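You operate a simulated robot arm through the tools that you are given. There is no shell and no other tool.

Carry out the task below with a simulated robot arm. There is one attempt and no reset: what you move stays moved.

Task
Empty the cream pan into the brown bin, the red pan into the yellow bin, and wipe the oil spots.
Fine: the bins on the parts bench; blue pad; pans and pad back; spill none; leave the blue bin. What is to be rubbed or washed off counts as gone when no trace of it is left.

The check looks at the end state, three seconds after you hand in, the way a careful person would. Anything else that was tipped, shoved, dropped, spilled or broken makes it a failure.

Robot
A 7-joint arm with a fingered hand, fixed in place. Base frame: the origin is on the floor under the middle of its stand, x ahead of it, y to its left, z up; the work surface is at about z = 0.76. Units: m, degrees, N and s.
It reaches about 1.089 m from its shoulder. Its first joint turns from -149.0 to 149.0 degrees. Payload 3.5 kg.
Tool frame: the origin (TCP) lies between the finger pads and is the grasp point; the fingertips stand 0.03 m ahead of it; z points along the fingers, y is the line along which they close. The gripper opens to 0.104 m; its body begins 0.035 m behind the TCP. The gripper is a hand of 4 fingers: y runs from the thumb to the fingers, the wrist lies at [-0.015, -0.11, -0.186] in the tool frame.
Orientation is that of the tool frame in the base frame, as a unit quaternion [x, y, z, w]. With the fingers straight down and the wrist toward the robot, the tool's x, y and z point along [0, 1, 0], [1, 0, 0] and [0, 0, -1] of the base frame.

Tools
- The arm moves only by the tool step_arm. Its argument "rows" is a list of rows, each a list of 2 entries, a list of its own where there are three numbers: the shift along the tool's x, y, z in m, then the turn, a rotation vector about the tool's x, y, z in degrees. In form: [[[x, y, z], [ax, ay, az]], ...]. A call has 1 to 20 rows; each row shifts and turns the commanded pose from where the row before left it, along the tool's axes as they then stand. Rows are played at 5 a second. More than 0.05 m and 8.6 degrees between two rows, and nothing of the call is played. Where a pose cannot be reached the arm comes as near as it can. A force on the tool above 60 N (or 10 N above the force at the start of the call, whichever is more), or a blocked arm, ends the call early, and 0.2 s more pass. In this call time passes only in rows, and 0.2 s behind the last. The reply holds the time, the measured pose of the TCP, the force on the tool along the base axes, the opening and the grip force, in the units named above and with some noise, with the torque about the TCP (base axes, N m) and any sound that the robot's microphone picked up, and new pictures: "views" is both (left out), scene, wrist or none.
- Cameras (640 x 400 px; columns grow to the right, rows downward): "scene" is fixed at [0.0519, -0.6527, 1.4986]; the picture's right is [0.45, -0.89, 0.00], its down [-0.66, -0.34, -0.67] and it looks along [0.60, 0.30, -0.74] (base axes); focal length 231 px, centre (320, 200). "wrist" rides on the gripper at [0.061, -0.092, -0.13] in the tool frame; the picture's right is [-0.81, 0.28, -0.52], its down [-0.53, -0.71, 0.46] and it looks along [-0.24, 0.64, 0.72] (tool axes); focal length 275 px, centre (320, 200). There is no depth. A picture from a camera that has moved, and an enlarged one, comes with that camera's place and axes in the base frame and with its lens.
- raise_lower(by): slides the trunk up (or, below 0, down) by that many m; the arm rides with it, the base frame stays. It gives what a move gives, with no picture.
- curl_fingers(index, middle, ring, thumb_bend, thumb_turn): sets how far each is bent, from 0 (flat) to 1 (curled in); at 0.3 the hand is open as for a grip, at 0.7 the pads meet at the TCP. One left out holds its place. A second passes; each finger stops where it meets its share of the squeeze, and holds until it gets a number again. It is the only way to open and close the hand. It gives what a move gives, with no picture; readings hold the bend of each and the force on the fingers (four entries, about 0 where the hand has none), thumb and palm. thumb_turn goes from beside the hand (0) to across from the fingers (1), as for a grip.
- close_up(camera, box): a new picture of the part [left, top, right, bottom] of that camera's present view, enlarged. The clock stands still meanwhile.
- hand_in(): hands the job in; it is judged then, once.

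Places have to be worked out from the pictures, the camera data and where the tool is seen. Open the gripper and draw the arm clear of the work before you hand the job in, unless the task says otherwise.

The tools are called after "Emit:" by a JSON object that holds its "method" and its "body". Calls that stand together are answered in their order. step_arm: Moves the arm, as the interface text tells. Its arguments: {"type":"object","properties":{"rows":{"type":"array","items":{"type":"array"}},"views":{"type":"string","enum":["both","scene","wrist","none"]}},"required":["rows"]} The other tools are called the same way: raise_lower (by) moves the trunk up or down; curl_fingers (index, middle, ring, thumb_bend, thumb_turn) moves the fingers one by one; close_up (camera, box) takes an enlarged picture of a part of a camera's view; hand_in () hands the job in.

At the start:

```text
time_s: 0.0
tcp_pos: [0.5025, -0.2617, 1.1726]
tool_rot: [0.707, 0.707, 0.0, 0.001]
force: [-0.2, -0.1, 0.1]
wrist_torque: [0.0, 0.0, 0.04]
gripper_width: 0.1037
gripper_force: 0.2
shape: jaw
bend: [0.3, 0.3, 0.3, 0.3, 0.98]
finger forces: [0.0, 0.1, 0.0, 0.1, 0.1, 0.0]
trunk travel left (down, up): [-0.6, 0.11]
```

scene: 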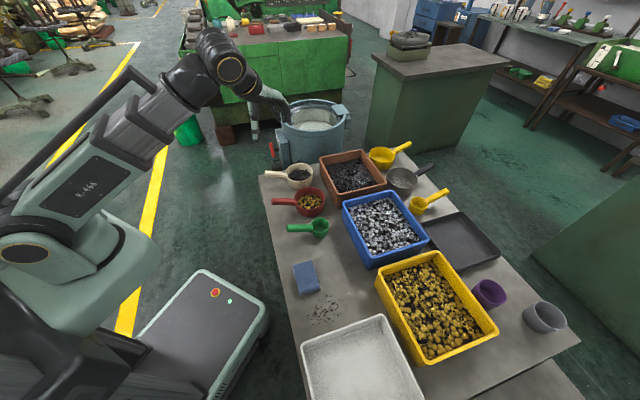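
wrist: 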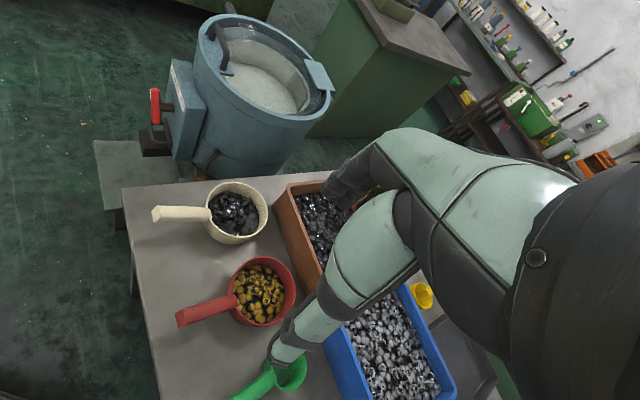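

I start by looking closely at the pans, bins, pad and oil spots before moving anything.

Emit:
{"method": "close_up", "body": {"camera": "scene", "box": [250, 140, 410, 240]}}

Emit:
{"method": "close_up", "body": {"camera": "scene", "box": [270, 240, 430, 340]}}

Emit:
{"method": "close_up", "body": {"camera": "scene", "box": [280, 300, 440, 400]}}

Emit:
{"method": "close_up", "body": {"camera": "wrist", "box": [120, 150, 360, 300]}}

```text
4.00 times, centred on (330, 190) of scene
camera zoom: at [0.0519, -0.6527, 1.4986], right [0.45, -0.89, 0.0], down [-0.66, -0.34, -0.67], along [0.6, 0.3, -0.74], focal length 925 px, centre (280, 240)
```

zoom: 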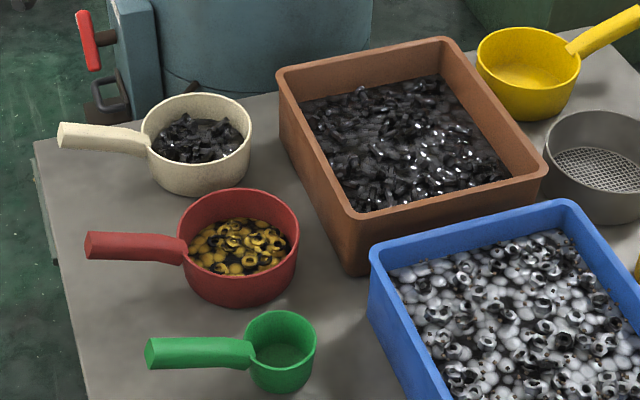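

```text
4.00 times, centred on (350, 290) of scene
camera zoom: at [0.0519, -0.6527, 1.4986], right [0.45, -0.89, 0.0], down [-0.66, -0.34, -0.67], along [0.6, 0.3, -0.74], focal length 925 px, centre (200, -160)
```

zoom: 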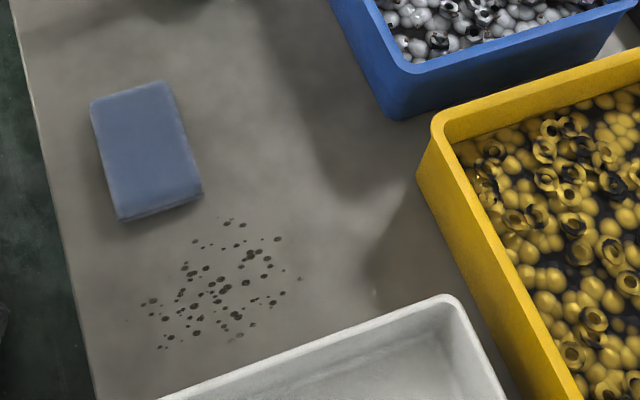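

```text
4.00 times, centred on (360, 350) of scene
camera zoom: at [0.0519, -0.6527, 1.4986], right [0.45, -0.89, 0.0], down [-0.66, -0.34, -0.67], along [0.6, 0.3, -0.74], focal length 925 px, centre (160, -400)
```

zoom: 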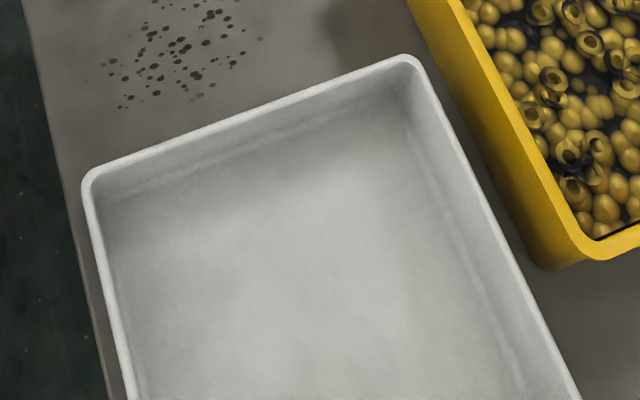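

```text
2.67 times, centred on (240, 225) of wrist
camera zoom: at [0.4092, -0.1998, 1.3022], right [0.28, -0.81, 0.52], down [-0.71, -0.53, -0.46], along [0.64, -0.24, -0.72], focal length 734 px, centre (533, 133)
```

zoom: 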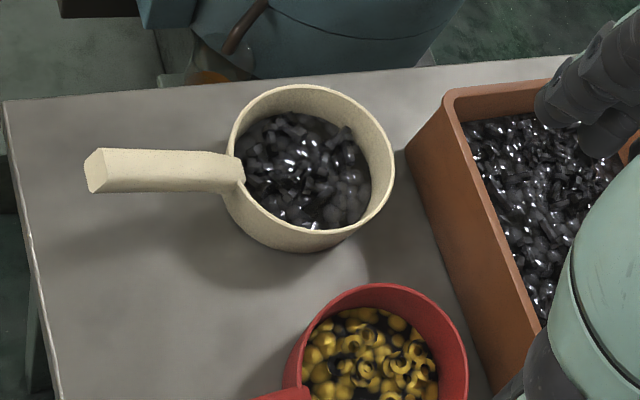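

The cream and red pans have handles pointing toward the robot (about 120° in the base frame), with the pan centres near (0.72,-0.21) and (0.59,-0.33). First I bring the hand above the cream handle at a safe height, turned so the fingers close across the handle and tilted toward the pan, and look again.

Emit:
{"method": "step_arm", "body": {"rows": [[[0.035, 0.03, 0.02], [0, 0, 0]], [[0.035, 0.03, 0.02], [0, 0, 0]], [[0.035, 0.03, 0.02], [0, 0, 0]], [[0.03, 0.03, 0.02], [0, 0, 0]], [[0, 0, 0], [0, 0, -7.6]], [[0, 0, 0], [0, 0, -7.6]], [[0, 0, 0], [0, 0, -7.6]], [[0, 0, 0], [0, 0, -7.5]], [[0, 0, 0], [0, -8, 0]], [[0, 0, 0], [0, -8, 0]], [[0, 0, 0], [0, -8, 0]], [[0, 0, 0], [0, -8, 0]]]}}

```text
refused: row 1 steps farther than a row can; nothing moved
```

The first row was slightly above 0.05 m in total; I split the travel into smaller steps.

Emit:
{"method": "step_arm", "body": {"rows": [[[0.03, 0.025, 0.02], [0, 0, 0]], [[0.03, 0.025, 0.02], [0, 0, 0]], [[0.03, 0.025, 0.02], [0, 0, 0]], [[0.03, 0.025, 0.02], [0, 0, 0]], [[0.015, 0.02, 0], [0, 0, -7.6]], [[0, 0, 0], [0, 0, -7.6]], [[0, 0, 0], [0, 0, -7.6]], [[0, 0, 0], [0, 0, -7.5]], [[0, 0, 0], [0, -8, 0]], [[0, 0, 0], [0, -8, 0]], [[0, 0, 0], [0, -8, 0]], [[0, 0, 0], [0, -8, 0]]]}}

```text
time_s: 2.6
tcp_pos: [0.6213, -0.127, 1.0928]
tool_rot: [0.479, 0.833, -0.139, 0.241]
force: [-0.8, 0.4, -0.2]
wrist_torque: [0.04, 0.03, -0.02]
gripper_width: 0.1036
gripper_force: 0.0
shape: jaw
bend: [0.3, 0.3, 0.3, 0.3, 0.98]
finger forces: [0.1, 0.0, 0.1, 0.0, 0.0, 0.1]
trunk travel left (down, up): [-0.6, 0.11]
camera wrist: at [0.4805, -0.0676, 1.1701], right [0.44, -0.22, 0.87], down [-0.27, -0.96, -0.1], along [0.86, -0.19, -0.48], focal length 275 px, centre (320, 200)
```

scene: 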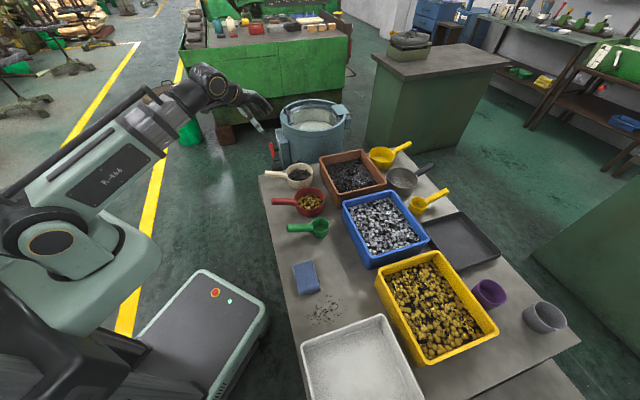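
wrist: 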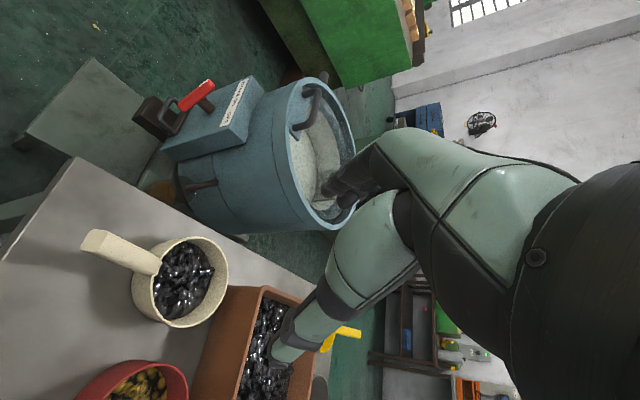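

The pose arrived as planned (tool y horizontal across the handle, tilted about 32° toward the pan). I zoom in on the cream pan from this new vantage to triangulate its handle.

Emit:
{"method": "close_up", "body": {"camera": "wrist", "box": [60, 200, 260, 325]}}

Emit:
{"method": "close_up", "body": {"camera": "scene", "box": [255, 155, 335, 205]}}

Emit:
{"method": "close_up", "body": {"camera": "scene", "box": [200, 60, 296, 120]}}

```text
3.20 times, centred on (160, 262) of wrist
camera zoom: at [0.4805, -0.0676, 1.1701], right [0.44, -0.22, 0.87], down [-0.27, -0.96, -0.1], along [0.86, -0.19, -0.48], focal length 881 px, centre (832, 0)
```

zoom: 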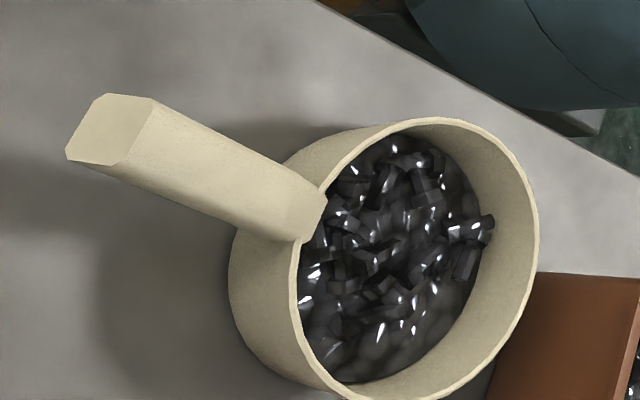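

```text
8.00 times, centred on (295, 180) of scene
camera zoom: at [0.0519, -0.6527, 1.4986], right [0.45, -0.89, 0.0], down [-0.66, -0.34, -0.67], along [0.6, 0.3, -0.74], focal length 1849 px, centre (520, 360)
```

zoom: 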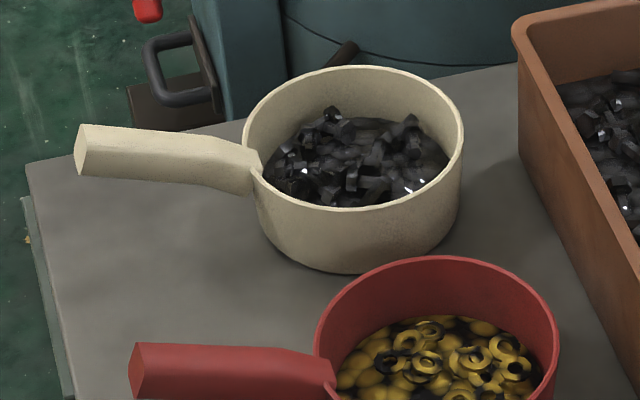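

```text
6.67 times, centred on (248, 90) of scene
camera zoom: at [0.0519, -0.6527, 1.4986], right [0.45, -0.89, 0.0], down [-0.66, -0.34, -0.67], along [0.6, 0.3, -0.74], focal length 1541 px, centre (800, 933)
```

zoom: 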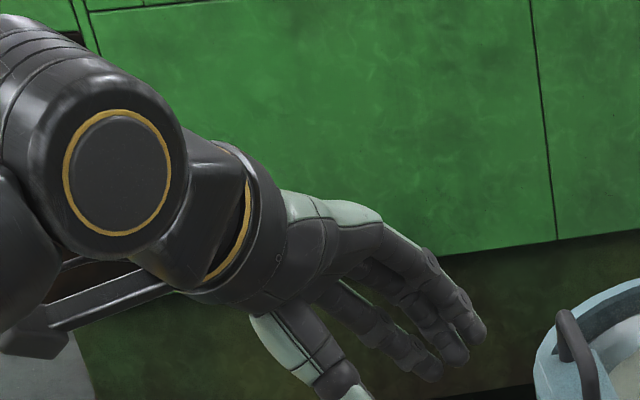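

Triangulating both views: the cream rim centre is about (0.707,-0.215,0.81), and the handle rises from about (0.67,-0.17,0.805) at the rim to (0.607,-0.11,0.84) at its end, pointing at about 135°. Before grasping I test in free air above the brown bin whether the arm can do the pouring roll (about the handle axis, thumb side turning up).

Emit:
{"method": "step_arm", "body": {"rows": [[[-0.0355, -0.005, 0.0204], [0, 0, 0]], [[-0.0355, -0.005, 0.0204], [0, 0, 0]], [[-0.0355, -0.005, 0.0204], [0, 0, 0]], [[-0.0355, -0.005, 0.0204], [0, 0, 0]], [[-0.0355, -0.005, 0.0204], [0, 0, 0]], [[-0.0355, -0.005, 0.0204], [0, 0, 0]], [[0, 0, 0], [6.78, 0, -4.24]], [[0, 0, 0], [6.78, 0, -4.24]], [[0, 0, 0], [6.78, 0, -4.24]], [[0, 0, 0], [6.78, 0, -4.24]], [[0, 0, 0], [6.78, 0, -4.24]], [[0, 0, 0], [6.78, 0, -4.24]], [[0, 0, 0], [6.78, 0, -4.24]], [[0, 0, 0], [6.78, 0, -4.24]]]}}

```text
time_s: 5.6
tcp_pos: [0.7195, -0.3534, 1.1022]
tool_rot: [0.278, 0.78, -0.559, -0.051]
force: [-1.2, 0.4, 0.4]
wrist_torque: [0.04, 0.01, 0.01]
gripper_width: 0.1038
gripper_force: 0.2
shape: jaw
bend: [0.3, 0.3, 0.3, 0.3, 0.98]
finger forces: [0.0, 0.0, 0.0, 0.0, 0.0, 0.0]
trunk travel left (down, up): [-0.6, 0.11]
camera wrist: at [0.6843, -0.2336, 1.218], right [0.99, 0.1, 0.13], down [0.0, -0.8, 0.6], along [0.16, -0.59, -0.79], focal length 275 px, centre (320, 200)
```

scene: 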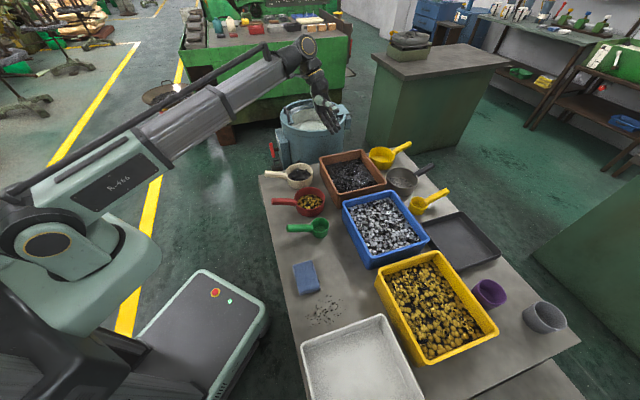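
wrist: 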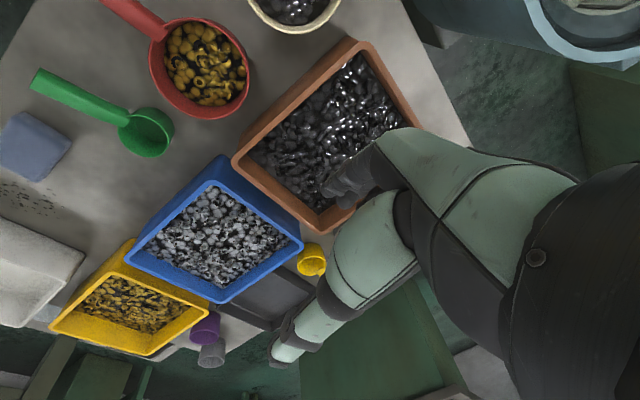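

64° of roll is reached cleanly. I continue the test roll to about 128°.

Emit:
{"method": "step_arm", "body": {"rows": [[[0, 0, 0], [6.78, 0, -4.24]], [[0, 0, 0], [6.78, 0, -4.24]], [[0, 0, 0], [6.78, 0, -4.24]], [[0, 0, 0], [6.78, 0, -4.24]], [[0, 0, 0], [6.78, 0, -4.24]], [[0, 0, 0], [6.78, 0, -4.24]], [[0, 0, 0], [6.78, 0, -4.24]], [[0, 0, 0], [6.78, 0, -4.24]]]}}

```text
time_s: 7.4
tcp_pos: [0.7194, -0.3538, 1.103]
tool_rot: [0.005, -0.488, 0.809, 0.326]
force: [0.3, -0.4, -0.1]
wrist_torque: [-0.02, 0.04, 0.03]
gripper_width: 0.1038
gripper_force: 0.0
shape: jaw
bend: [0.3, 0.3, 0.3, 0.3, 0.98]
finger forces: [0.0, 0.0, 0.1, 0.0, 0.0, 0.0]
trunk travel left (down, up): [-0.6, 0.11]
camera wrist: at [0.7595, -0.1888, 1.126], right [0.65, -0.1, -0.75], down [0.66, -0.42, 0.63], along [-0.38, -0.9, -0.21], focal length 275 px, centre (320, 200)
```

scene: 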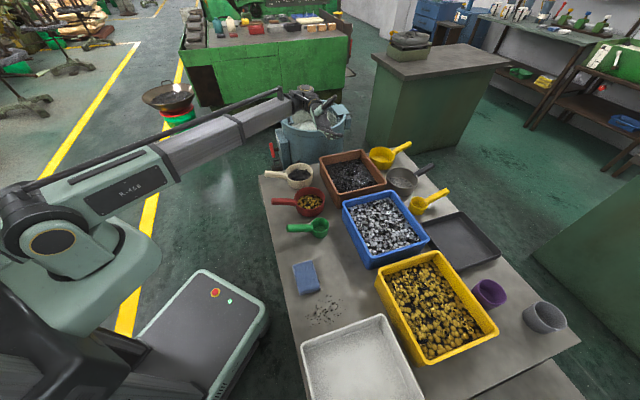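
wrist: 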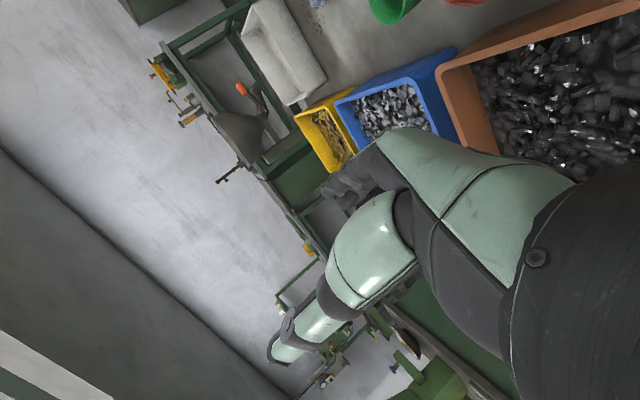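

The full pouring roll is reachable over the brown bin. I test the same rolled pose over the yellow bin, still at z≈1.1 in free air.

Emit:
{"method": "step_arm", "body": {"rows": [[[0.009, 0.0271, 0.0352], [0, 0, 0]], [[0.009, 0.0271, 0.0352], [0, 0, 0]], [[0.009, 0.0271, 0.0352], [0, 0, 0]], [[0.009, 0.0271, 0.0352], [0, 0, 0]], [[0.009, 0.0271, 0.0352], [0, 0, 0]], [[0.009, 0.0271, 0.0352], [0, 0, 0]], [[0.009, 0.0271, 0.0352], [0, 0, 0]], [[0.009, 0.0271, 0.0352], [0, 0, 0]], [[0.009, 0.0271, 0.0352], [0, 0, 0]], [[0.009, 0.0271, 0.0352], [0, 0, 0]], [[0.009, 0.0271, 0.0352], [0, 0, 0]], [[0.009, 0.0271, 0.0352], [0, 0, 0]]]}}

```text
time_s: 10.0
tcp_pos: [0.3305, -0.7355, 1.1009]
tool_rot: [0.006, -0.49, 0.809, 0.323]
force: [-0.3, 0.0, -0.2]
wrist_torque: [0.01, 0.03, 0.01]
gripper_width: 0.104
gripper_force: 0.0
shape: jaw
bend: [0.3, 0.3, 0.3, 0.3, 0.98]
finger forces: [0.0, 0.0, 0.1, 0.1, 0.0, 0.0]
trunk travel left (down, up): [-0.6, 0.11]
camera wrist: at [0.3711, -0.5704, 1.1244], right [0.65, -0.1, -0.75], down [0.66, -0.42, 0.63], along [-0.37, -0.9, -0.21], focal length 275 px, centre (320, 200)
```

scene: 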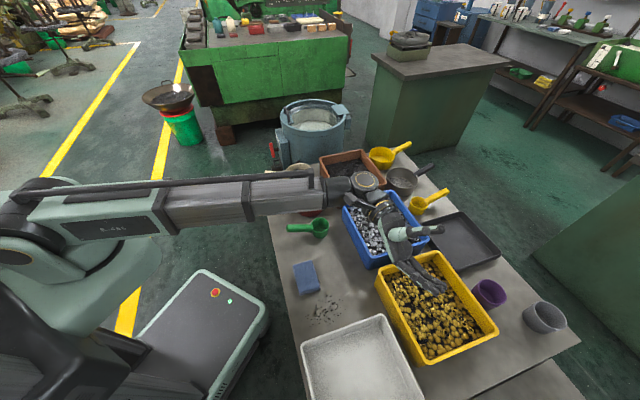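
wrist: 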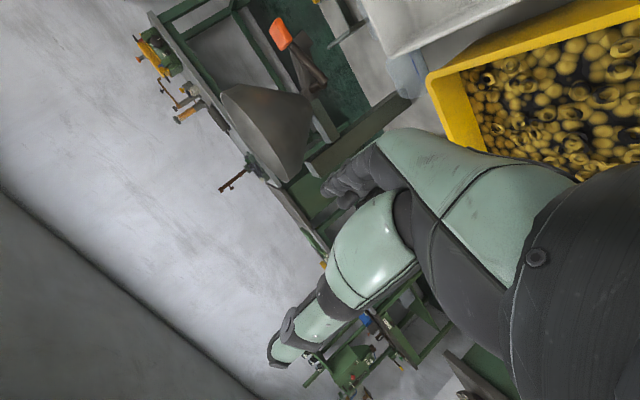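

Yellow is reachable in the rolled pose too. Now I travel back and unroll toward the cream pan handle.

Emit:
{"method": "step_arm", "body": {"rows": [[[-0.009, -0.0271, -0.0352], [0, 0, 0]], [[-0.009, -0.0271, -0.0352], [0, 0, 0]], [[-0.009, -0.0271, -0.0352], [0, 0, 0]], [[-0.009, -0.0271, -0.0352], [0, 0, 0]], [[-0.009, -0.0271, -0.0352], [0, 0, 0]], [[-0.009, -0.0271, -0.0352], [0, 0, 0]], [[-0.009, -0.0271, -0.0352], [0, 0, 0]], [[-0.009, -0.0271, -0.0352], [0, 0, 0]], [[-0.009, -0.0271, -0.0352], [0, 0, 0]], [[-0.009, -0.0271, -0.0352], [0, 0, 0]], [[-0.009, -0.0271, -0.0352], [0, 0, 0]], [[-0.009, -0.0271, -0.0352], [0, 0, 0]], [[0, 0, 0], [-6.78, 0, 4.24]], [[0, 0, 0], [-6.78, 0, 4.24]], [[0, 0, 0], [-6.78, 0, 4.24]], [[0, 0, 0], [-6.78, 0, 4.24]], [[0, 0, 0], [-6.78, 0, 4.24]], [[0, 0, 0], [-6.78, 0, 4.24]], [[0, 0, 0], [-6.78, 0, 4.24]], [[0, 0, 0], [-6.78, 0, 4.24]]], "views": "none"}}

```text
time_s: 14.2
tcp_pos: [0.7202, -0.3519, 1.1027]
tool_rot: [0.279, 0.78, -0.558, -0.05]
force: [1.0, 0.7, -0.5]
wrist_torque: [-0.01, 0.02, 0.0]
gripper_width: 0.1039
gripper_force: 0.1
shape: jaw
bend: [0.3, 0.3, 0.3, 0.3, 0.98]
finger forces: [0.0, 0.1, 0.0, 0.0, 0.0, 0.0]
trunk travel left (down, up): [-0.6, 0.11]
```

Still on the planned path. I finish unrolling, turn the heading to -45° to line up with the handle, set the tilt to 20°, and go to a pre-grasp point about 12 cm above the cream handle.

Emit:
{"method": "step_arm", "body": {"rows": [[[0, 0, 0], [-6.78, 0, 4.24]], [[0, 0, 0], [-6.78, 0, 4.24]], [[0, 0, 0], [-6.78, 0, 4.24]], [[0, 0, 0], [-6.78, 0, 4.24]], [[0, 0, 0], [-6.78, 0, 4.24]], [[0, 0, 0], [-6.78, 0, 4.24]], [[0, 0, 0], [-6.78, 0, 4.24]], [[0, 0, 0], [-6.78, 0, 4.24]], [[0, 0, 0], [-3.95, 0, -6.3]], [[0, 0, 0], [-3.95, 0, -6.3]], [[0, 0, 0], [0, 6, 0]], [[0, 0, 0], [0, 6, 0]], [[0.0371, 0.01244, 0.0093], [0, 0, 0]], [[0.0371, 0.01244, 0.0093], [0, 0, 0]], [[0.0371, 0.01244, 0.0093], [0, 0, 0]], [[0.0371, 0.01244, 0.0093], [0, 0, 0]], [[0.0371, 0.01244, 0.0093], [0, 0, 0]], [[0.0371, 0.01244, 0.0093], [0, 0, 0]], [[0.0371, 0.01244, 0.0093], [0, 0, 0]]]}}

```text
time_s: 18.2
tcp_pos: [0.6218, -0.1366, 0.9541]
tool_rot: [0.376, 0.91, -0.066, 0.161]
force: [0.2, -0.2, -0.9]
wrist_torque: [-0.02, 0.01, -0.02]
gripper_width: 0.1039
gripper_force: 0.0
shape: jaw
bend: [0.3, 0.3, 0.3, 0.3, 0.98]
finger forces: [0.0, 0.0, 0.1, 0.0, 0.1, 0.0]
trunk travel left (down, up): [-0.6, 0.11]
camera wrist: at [0.4844, -0.1292, 1.0539], right [0.61, -0.22, 0.76], down [-0.04, -0.97, -0.25], along [0.79, 0.12, -0.6], focal length 275 px, centre (320, 200)
```

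scene: 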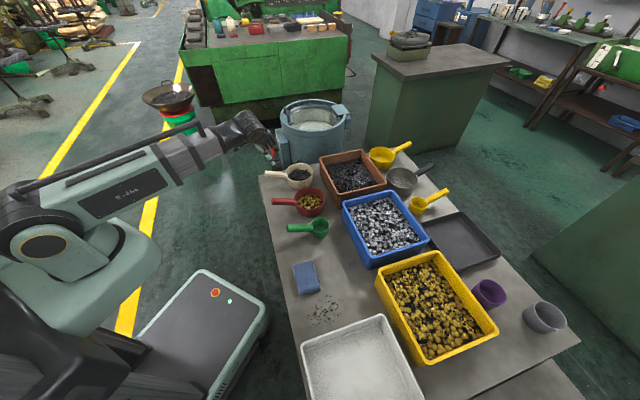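
wrist: 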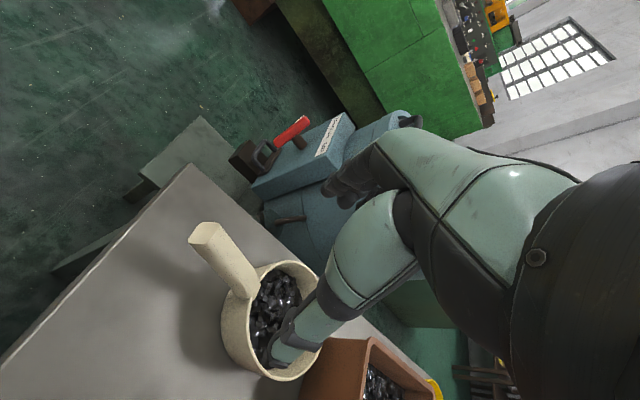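

I zoom in on the handle as seen from the wrist here to refine its place before descending.

Emit:
{"method": "close_up", "body": {"camera": "wrist", "box": [160, 200, 352, 320]}}

Emit:
{"method": "close_up", "body": {"camera": "scene", "box": [230, 110, 326, 170]}}

```text
3.33 times, centred on (256, 260) of wrist
camera zoom: at [0.4844, -0.1292, 1.0539], right [0.61, -0.22, 0.76], down [-0.04, -0.97, -0.25], along [0.79, 0.12, -0.6], focal length 918 px, centre (533, 0)
```

zoom: 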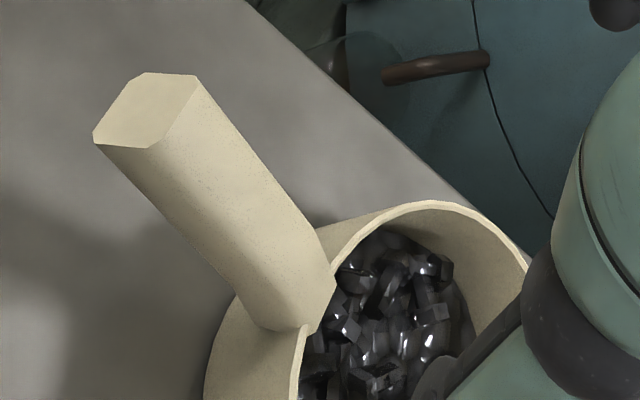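

```text
6.67 times, centred on (278, 140) of scene
camera zoom: at [0.0519, -0.6527, 1.4986], right [0.45, -0.89, 0.0], down [-0.66, -0.34, -0.67], along [0.6, 0.3, -0.74], focal length 1541 px, centre (600, 600)
```

zoom: 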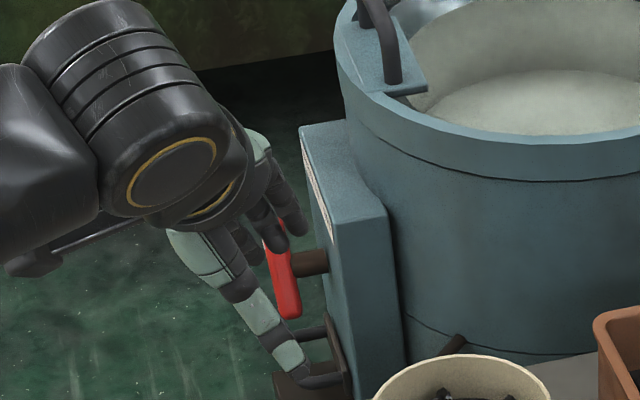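

By least-squares triangulation from three views the handle runs from (0.668,-0.173,0.808) at the rim to (0.603,-0.110,0.848) at its end. The hand is nearly above the grip point (0.624,-0.131,0.835); I shift 6 mm along tool y and descend 7 cm, then check.

Emit:
{"method": "step_arm", "body": {"rows": [[[0.008, 0.003, 0.022], [0, 0, 0]], [[0.008, 0.003, 0.022], [0, 0, 0]], [[0.008, 0, 0.022], [0, 0, 0]]]}}

Emit:
{"method": "close_up", "body": {"camera": "wrist", "box": [180, 150, 420, 300]}}

Emit:
{"method": "close_up", "body": {"camera": "scene", "box": [230, 130, 326, 190]}}

```text
time_s: 19.0
tcp_pos: [0.6291, -0.1309, 0.8829]
tool_rot: [0.375, 0.91, -0.066, 0.16]
force: [0.2, 0.9, 0.2]
wrist_torque: [0.01, -0.02, 0.0]
gripper_width: 0.1038
gripper_force: 0.1
shape: jaw
bend: [0.3, 0.3, 0.3, 0.3, 0.98]
finger forces: [0.1, 0.0, 0.0, 0.1, 0.1, 0.0]
trunk travel left (down, up): [-0.6, 0.11]
camera wrist: at [0.4899, -0.1237, 0.9834], right [0.61, -0.22, 0.76], down [-0.04, -0.97, -0.25], along [0.79, 0.12, -0.6], focal length 275 px, centre (320, 200)
```

scene: 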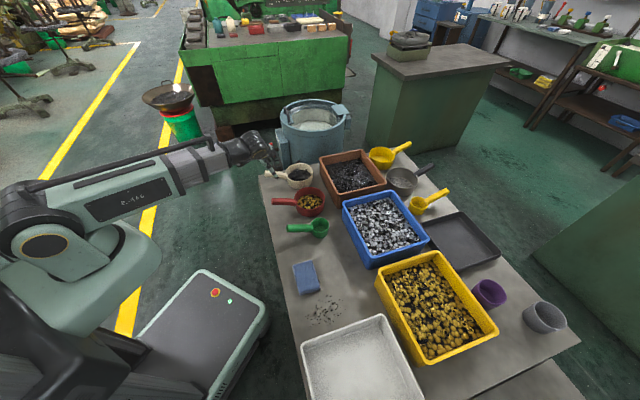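
wrist: 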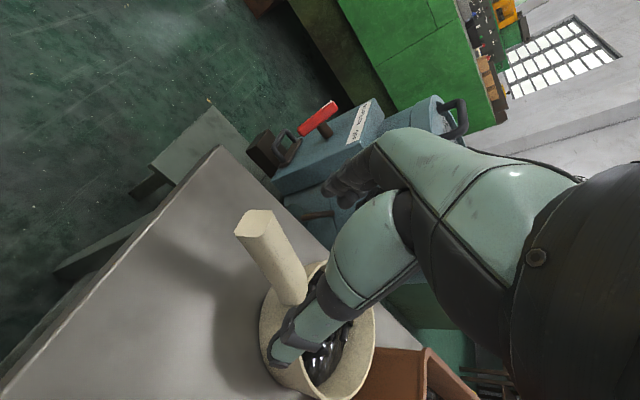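

```text
2.67 times, centred on (300, 225) of wrist
camera zoom: at [0.4899, -0.1237, 0.9834], right [0.61, -0.22, 0.76], down [-0.04, -0.97, -0.25], along [0.79, 0.12, -0.6], focal length 734 px, centre (373, 133)
```

zoom: 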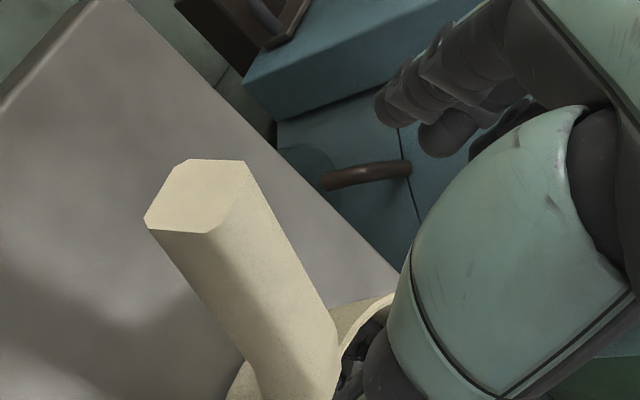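

```text
6.67 times, centred on (278, 160) of scene
camera zoom: at [0.0519, -0.6527, 1.4986], right [0.45, -0.89, 0.0], down [-0.66, -0.34, -0.67], along [0.6, 0.3, -0.74], focal length 1541 px, centre (600, 467)
```

zoom: 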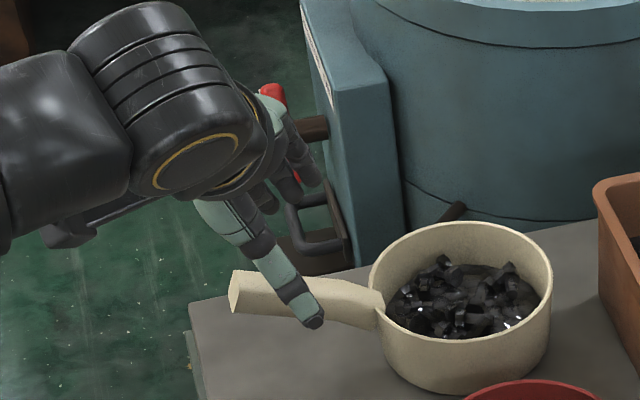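

The thumb tip appears exactly where my calibration predicts, so the handle estimate is trustworthy. I lower straight down so the TCP sits at the handle's centre, then look.

Emit:
{"method": "step_arm", "body": {"rows": [[[0.0098, -0.0015, 0.022], [0, 0, 0]], [[0.0098, -0.0015, 0.022], [0, 0, 0]]]}}

Emit:
{"method": "close_up", "body": {"camera": "wrist", "box": [180, 150, 420, 300]}}

Emit:
{"method": "close_up", "body": {"camera": "scene", "box": [230, 130, 326, 190]}}

```text
time_s: 19.6
tcp_pos: [0.6233, -0.1295, 0.8348]
tool_rot: [0.374, 0.911, -0.067, 0.16]
force: [0.1, 0.8, 0.5]
wrist_torque: [0.03, 0.03, 0.01]
gripper_width: 0.1038
gripper_force: 0.0
shape: jaw
bend: [0.3, 0.3, 0.3, 0.3, 0.98]
finger forces: [0.1, 0.1, 0.0, 0.0, 0.1, 0.0]
trunk travel left (down, up): [-0.6, 0.11]
camera wrist: at [0.4859, -0.1223, 0.9348], right [0.61, -0.22, 0.76], down [-0.04, -0.97, -0.25], along [0.79, 0.12, -0.6], focal length 275 px, centre (320, 200)
```

scene: 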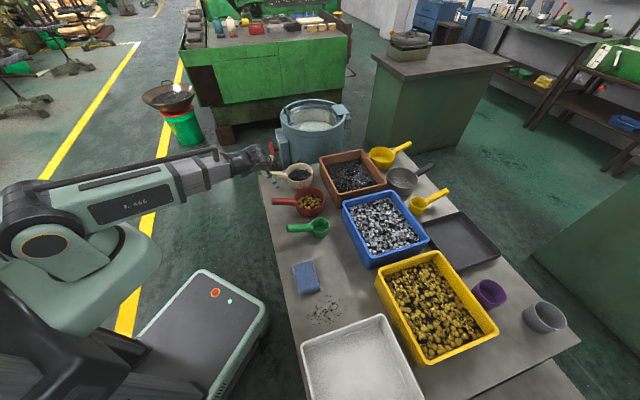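
wrist: 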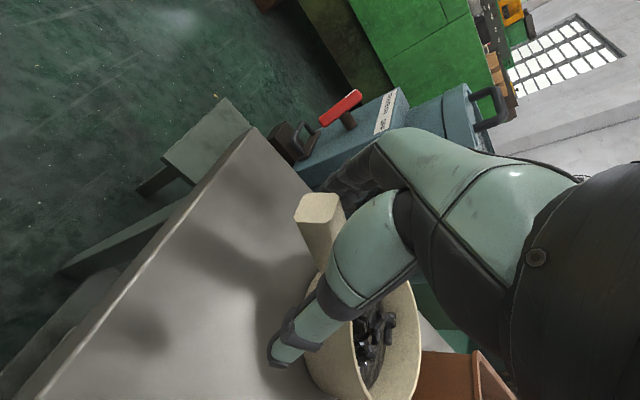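

```text
2.67 times, centred on (300, 225) of wrist
camera zoom: at [0.4859, -0.1223, 0.9348], right [0.61, -0.22, 0.76], down [-0.04, -0.97, -0.25], along [0.79, 0.12, -0.6], focal length 734 px, centre (373, 133)
```

zoom: 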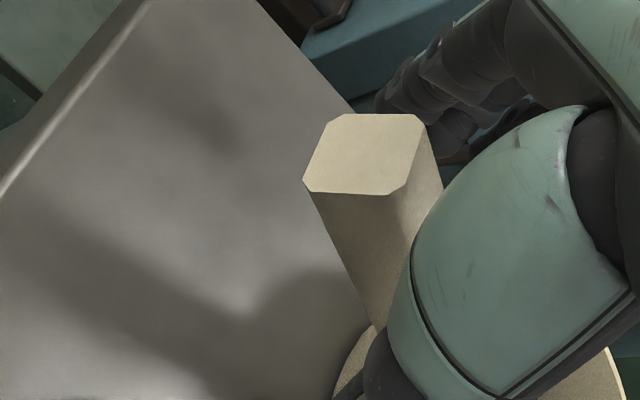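

```text
6.67 times, centred on (278, 160) of scene
camera zoom: at [0.0519, -0.6527, 1.4986], right [0.45, -0.89, 0.0], down [-0.66, -0.34, -0.67], along [0.6, 0.3, -0.74], focal length 1541 px, centre (600, 467)
```

zoom: 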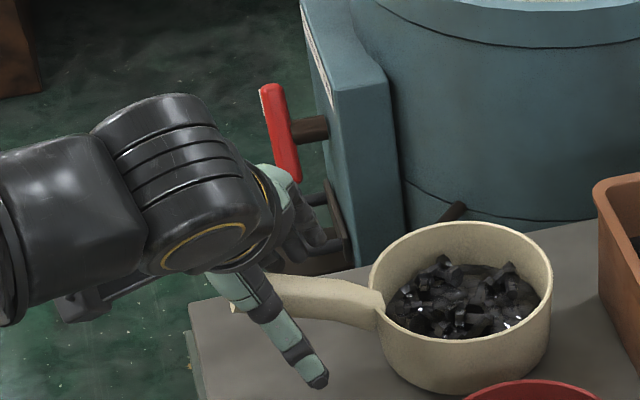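

The handle lies centred between thumb and fingers, about 2.5 cm of it behind the TCP. I slide 8 mm further along the handle toward the pan, then close.

Emit:
{"method": "step_arm", "body": {"rows": [[[-0.0063, 0.0, 0.006], [0, 0, 0]]], "views": "none"}}

Emit:
{"method": "curl_fingers", "body": {"index": 0.8, "middle": 0.8, "ring": 0.8, "thumb_bend": 0.8}}

Emit:
{"method": "close_up", "body": {"camera": "wrist", "box": [180, 150, 420, 300]}}

Emit:
{"method": "close_up", "body": {"camera": "scene", "box": [230, 130, 326, 190]}}

```text
time_s: 20.0
tcp_pos: [0.6291, -0.1355, 0.8307]
tool_rot: [0.376, 0.911, -0.066, 0.16]
force: [-0.6, 0.2, 0.3]
wrist_torque: [-0.01, -0.03, -0.01]
gripper_width: 0.1038
gripper_force: 0.1
shape: jaw
bend: [0.3, 0.3, 0.3, 0.3, 0.98]
finger forces: [0.0, 0.1, 0.0, 0.0, 0.0, 0.1]
trunk travel left (down, up): [-0.6, 0.11]
```

```text
time_s: 21.0
tcp_pos: [0.6293, -0.1345, 0.8312]
tool_rot: [0.375, 0.91, -0.067, 0.161]
force: [-0.4, 0.4, -3.3]
wrist_torque: [0.21, 0.06, -0.01]
gripper_width: 0.0
gripper_force: 12.7
shape: fingers
bend: [0.77, 0.78, 0.78, 0.74, 0.93]
finger forces: [2.7, 5.2, 5.6, 0.0, 11.7, 0.3]
trunk travel left (down, up): [-0.6, 0.11]
```

```text
2.67 times, centred on (300, 225) of wrist
camera zoom: at [0.4914, -0.128, 0.9318], right [0.61, -0.22, 0.76], down [-0.04, -0.97, -0.25], along [0.79, 0.12, -0.6], focal length 734 px, centre (373, 133)
```

zoom: 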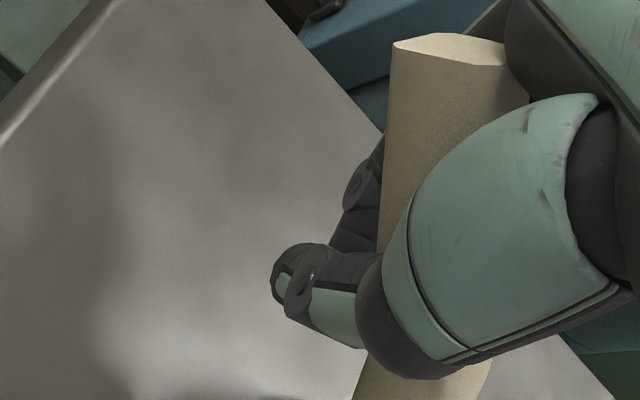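

```text
6.67 times, centred on (278, 160) of scene
camera zoom: at [0.0519, -0.6527, 1.4986], right [0.45, -0.89, 0.0], down [-0.66, -0.34, -0.67], along [0.6, 0.3, -0.74], focal length 1541 px, centre (600, 467)
```

zoom: 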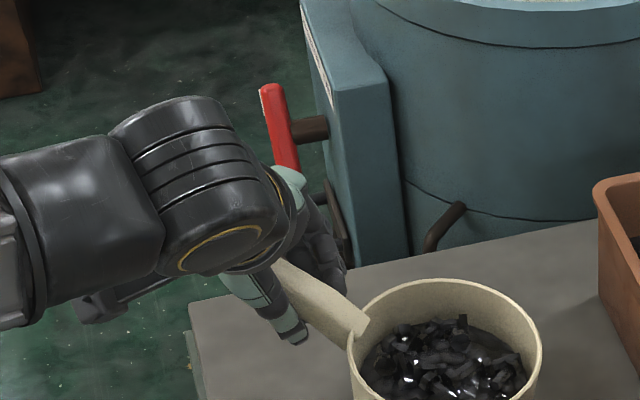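

The hand closed and holds with about 12 N, but the pan shifted: the handle was pulled up into the palm. I look at the pan in wider views before moving.

Emit:
{"method": "close_up", "body": {"camera": "scene", "box": [240, 140, 368, 220]}}

Emit:
{"method": "close_up", "body": {"camera": "wrist", "box": [0, 0, 640, 400]}}

```text
5.00 times, centred on (304, 180) of scene
camera zoom: at [0.0519, -0.6527, 1.4986], right [0.45, -0.89, 0.0], down [-0.66, -0.34, -0.67], along [0.6, 0.3, -0.74], focal length 1156 px, centre (400, 300)
```

zoom: 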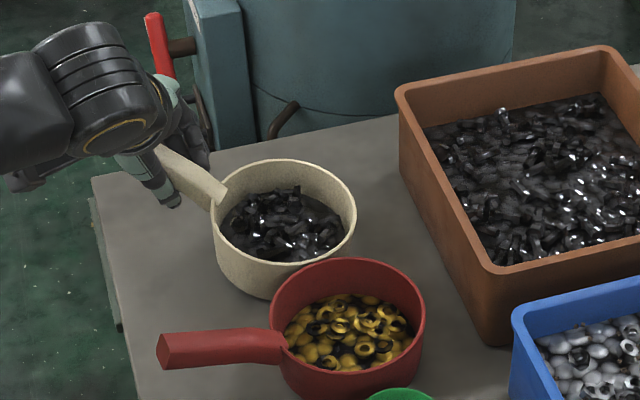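

```text
1.00 times, centred on (320, 200) of wrist (not enlarged: the box is as wide or as high as the picture)
camera zoom: at [0.4914, -0.128, 0.9318], right [0.61, -0.22, 0.76], down [-0.04, -0.97, -0.25], along [0.79, 0.12, -0.6], focal length 275 px, centre (320, 200)
```

zoom: 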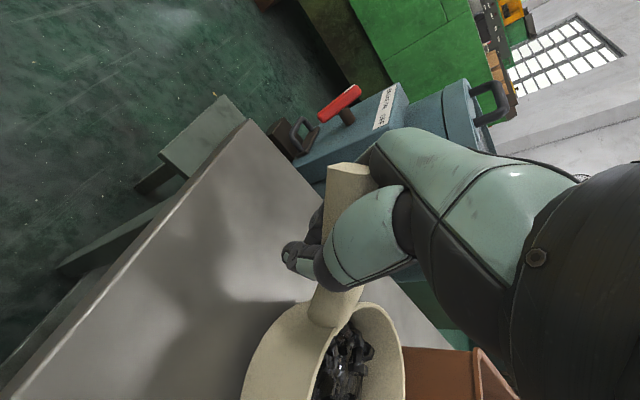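

Closing yawed the pan about 31° clockwise in the grip, and it nudged the red pan slightly (its handle end shifted in the picture); I will have to restore the red pan's place later. I lift gently in small steps while yawing back away from the red pan.

Emit:
{"method": "step_arm", "body": {"rows": [[[-0.0007, 0, -0.0019], [-1.37, 0, -3.76]], [[-0.0014, 0, -0.0038], [-1.37, 0, -3.76]], [[-0.0014, 0, -0.0038], [-1.37, 0, -3.76]], [[-0.0014, 0, -0.0038], [-1.37, 0, -3.76]]]}}

Emit:
{"method": "close_up", "body": {"camera": "scene", "box": [240, 140, 368, 220]}}

```text
time_s: 22.0
tcp_pos: [0.6289, -0.1372, 0.8457]
tool_rot: [0.244, 0.954, -0.044, 0.168]
force: [0.8, 0.7, -2.4]
wrist_torque: [0.25, 0.1, -0.01]
gripper_width: 0.0001
gripper_force: 13.1
shape: fingers
bend: [0.77, 0.78, 0.78, 0.74, 0.93]
finger forces: [2.5, 5.3, 5.3, 0.1, 11.7, 1.5]
trunk travel left (down, up): [-0.6, 0.11]
camera wrist: at [0.4953, -0.1679, 0.9454], right [0.64, -0.04, 0.76], down [0.23, -0.94, -0.25], along [0.73, 0.34, -0.6], focal length 275 px, centre (320, 200)
```

scene: 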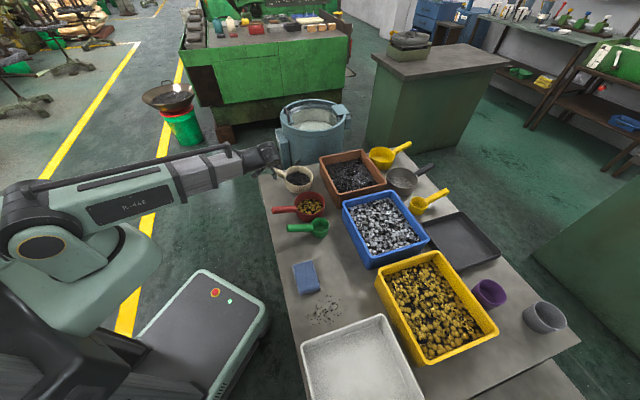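
wrist: 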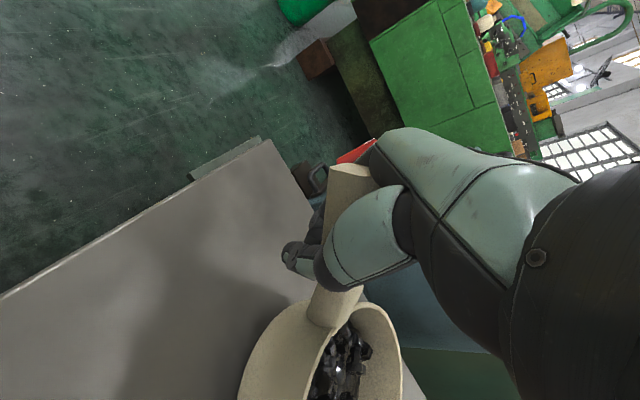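

```text
5.00 times, centred on (304, 180) of scene
camera zoom: at [0.0519, -0.6527, 1.4986], right [0.45, -0.89, 0.0], down [-0.66, -0.34, -0.67], along [0.6, 0.3, -0.74], focal length 1156 px, centre (400, 300)
```

zoom: 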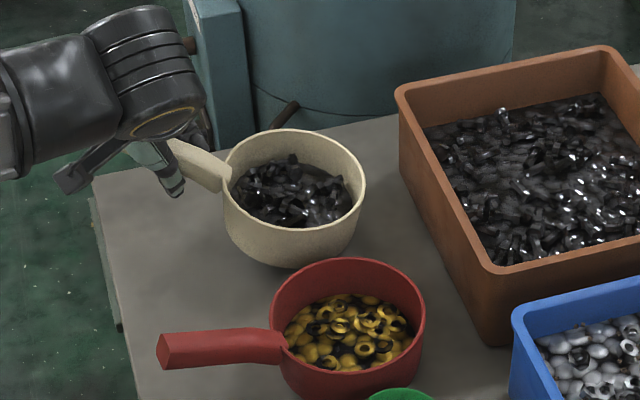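

The pan is lifted (about 2.5 N, grip firm) and the red pan did not move further. I raise it to z≈1.0 and yaw 40° counter-clockwise so the later roll stays comfortable for the wrist.

Emit:
{"method": "step_arm", "body": {"rows": [[[-0.0086, 0, -0.0235], [0, 0, 0]], [[-0.0111, 0, -0.0306], [0, 0, 0]], [[-0.0111, 0, -0.0306], [0, 0, 0]], [[-0.0111, 0, -0.0306], [0, 0, 0]], [[-0.0111, 0, -0.0306], [0, 0, 0]], [[0, 0, 0], [-2.05, 0, -5.64]], [[0, 0, 0], [-2.05, 0, -5.64]], [[0, 0, 0], [-2.05, 0, -5.64]], [[0, 0, 0], [-2.05, 0, -5.64]], [[0, 0, 0], [-2.05, 0, -5.64]], [[0, 0, 0], [-2.05, 0, -5.64]], [[0, 0, 0], [-1.37, 0, -3.76]]]}}

Emit:
{"method": "close_up", "body": {"camera": "scene", "box": [240, 100, 400, 200]}}

```text
time_s: 24.6
tcp_pos: [0.63, -0.1369, 0.9997]
tool_rot: [-0.097, 0.98, 0.017, 0.173]
force: [1.8, -0.1, -3.9]
wrist_torque: [0.13, 0.21, 0.01]
gripper_width: 0.0
gripper_force: 13.4
shape: fingers
bend: [0.79, 0.78, 0.79, 0.74, 0.92]
finger forces: [3.5, 5.2, 4.4, 0.1, 11.6, 2.3]
trunk travel left (down, up): [-0.6, 0.11]
camera wrist: at [0.5466, -0.2456, 1.1], right [0.52, 0.38, 0.76], down [0.78, -0.57, -0.25], along [0.34, 0.73, -0.6], focal length 275 px, centre (320, 200)
```

scene: 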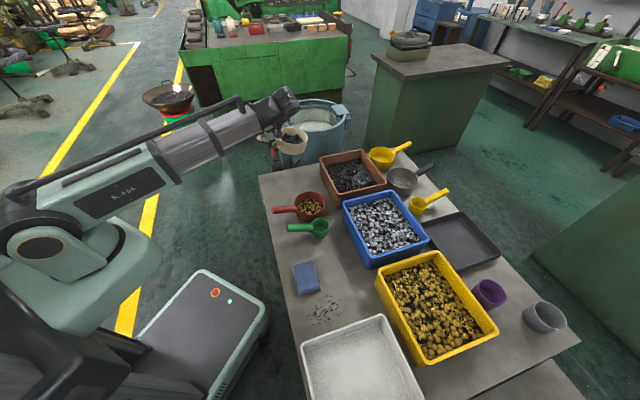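
wrist: 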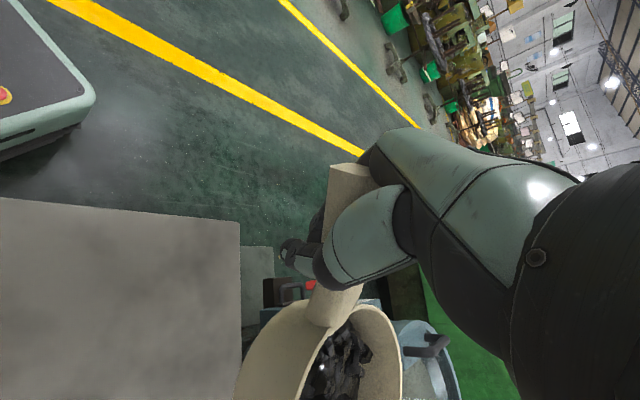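

```text
4.00 times, centred on (320, 150) of scene
camera zoom: at [0.0519, -0.6527, 1.4986], right [0.45, -0.89, 0.0], down [-0.66, -0.34, -0.67], along [0.6, 0.3, -0.74], focal length 925 px, centre (320, 400)
```

zoom: 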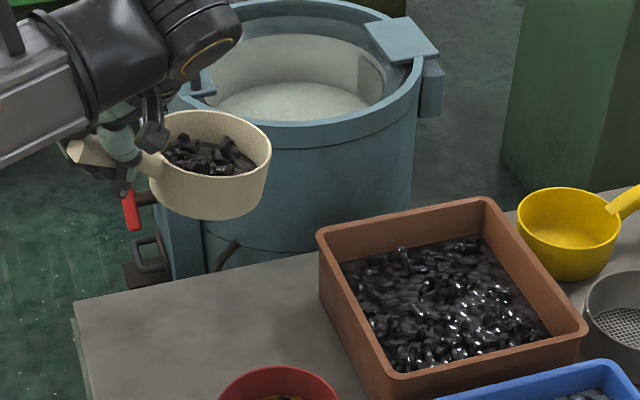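

The pan is held level and steady. I move it over the brown bin.

Emit:
{"method": "step_arm", "body": {"rows": [[[0.0003, -0.02, 0], [0, 0, 0]], [[0.0003, -0.033, 0], [0, 0, 0]], [[0.0003, -0.033, 0], [0, 0, 0]], [[0.0003, -0.033, 0], [0, 0, 0]], [[0.0003, -0.033, 0.003], [0, 0, 0]], [[0.0003, -0.033, 0.007], [0, 0, 0]], [[0.0003, -0.033, 0.007], [0, 0, 0]], [[0.0003, -0.025, 0.007], [0, 0, 0]], [[0.0, -0.02, 0.007], [0, 0, 0]]]}}

Emit:
{"method": "close_up", "body": {"camera": "scene", "box": [280, 100, 440, 200]}}

```text
time_s: 26.6
tcp_pos: [0.6874, -0.3937, 0.9695]
tool_rot: [-0.096, 0.98, 0.017, 0.173]
force: [-0.4, 1.1, -3.9]
wrist_torque: [0.1, 0.22, 0.0]
gripper_width: 0.0001
gripper_force: 13.7
shape: fingers
bend: [0.79, 0.78, 0.79, 0.74, 0.92]
finger forces: [3.4, 5.1, 4.5, 0.0, 11.9, 2.7]
trunk travel left (down, up): [-0.6, 0.11]
camera wrist: at [0.6034, -0.5022, 1.0696], right [0.52, 0.38, 0.76], down [0.78, -0.57, -0.25], along [0.34, 0.73, -0.6], focal length 275 px, centre (320, 200)
```

scene: 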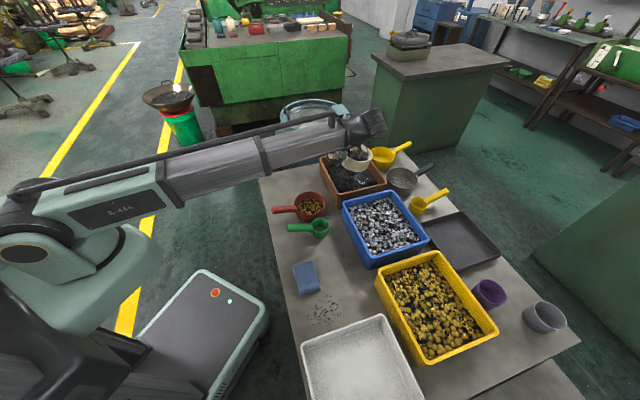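
wrist: 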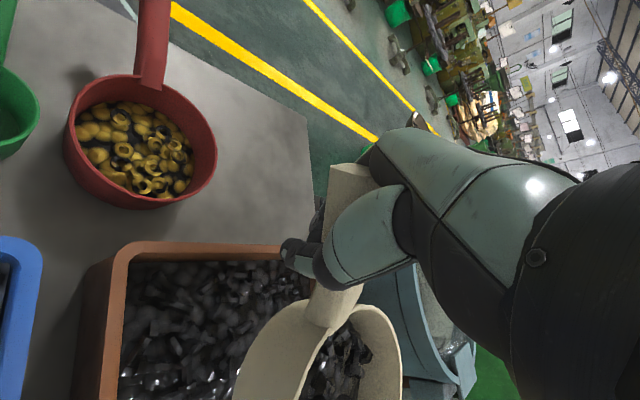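

```text
4.00 times, centred on (360, 150) of scene
camera zoom: at [0.0519, -0.6527, 1.4986], right [0.45, -0.89, 0.0], down [-0.66, -0.34, -0.67], along [0.6, 0.3, -0.74], focal length 925 px, centre (160, 400)
```

zoom: 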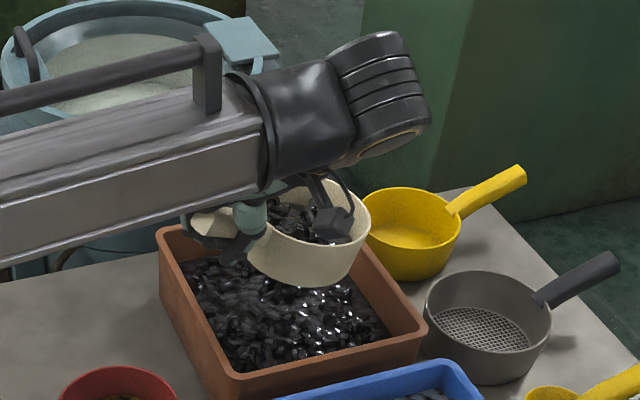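

The pan is over the far part of the bin. I shift 3 cm toward the bin's centre, lower slightly, and start the roll to about 40°.

Emit:
{"method": "step_arm", "body": {"rows": [[[-0.0115, 0.0226, 0.0215], [0, 0, 0]], [[0, 0, 0], [6.05, 4.74, -2.21]], [[0, 0, 0], [6.05, 4.74, -2.21]], [[0, 0, 0], [6.05, 4.74, -2.21]], [[0, 0, 0], [6.05, 4.74, -2.21]], [[0, 0, 0], [6.05, 4.74, -2.21]]]}}

Emit:
{"method": "close_up", "body": {"camera": "scene", "box": [280, 100, 440, 200]}}

```text
time_s: 28.0
tcp_pos: [0.7014, -0.3674, 0.9539]
tool_rot: [-0.141, 0.951, -0.275, -0.01]
force: [0.4, -0.8, -3.6]
wrist_torque: [0.18, 0.19, 0.03]
gripper_width: 0.0
gripper_force: 13.3
shape: fingers
bend: [0.79, 0.78, 0.79, 0.74, 0.92]
finger forces: [1.2, 6.0, 6.5, 0.0, 10.3, 2.8]
trunk travel left (down, up): [-0.6, 0.11]
camera wrist: at [0.6591, -0.3895, 1.1167], right [0.67, 0.71, 0.22], down [0.73, -0.68, -0.07], along [0.1, 0.21, -0.97], focal length 275 px, centre (320, 200)
```

scene: 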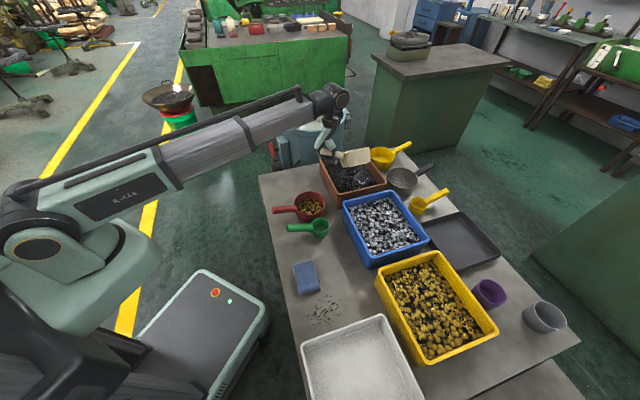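
wrist: 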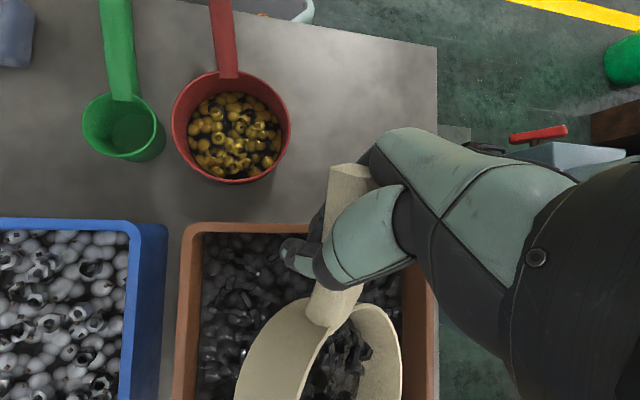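

```text
4.00 times, centred on (360, 150) of scene
camera zoom: at [0.0519, -0.6527, 1.4986], right [0.45, -0.89, 0.0], down [-0.66, -0.34, -0.67], along [0.6, 0.3, -0.74], focal length 925 px, centre (160, 400)
```

zoom: 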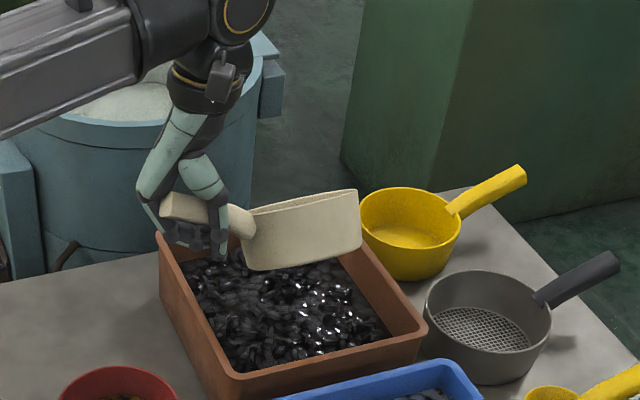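

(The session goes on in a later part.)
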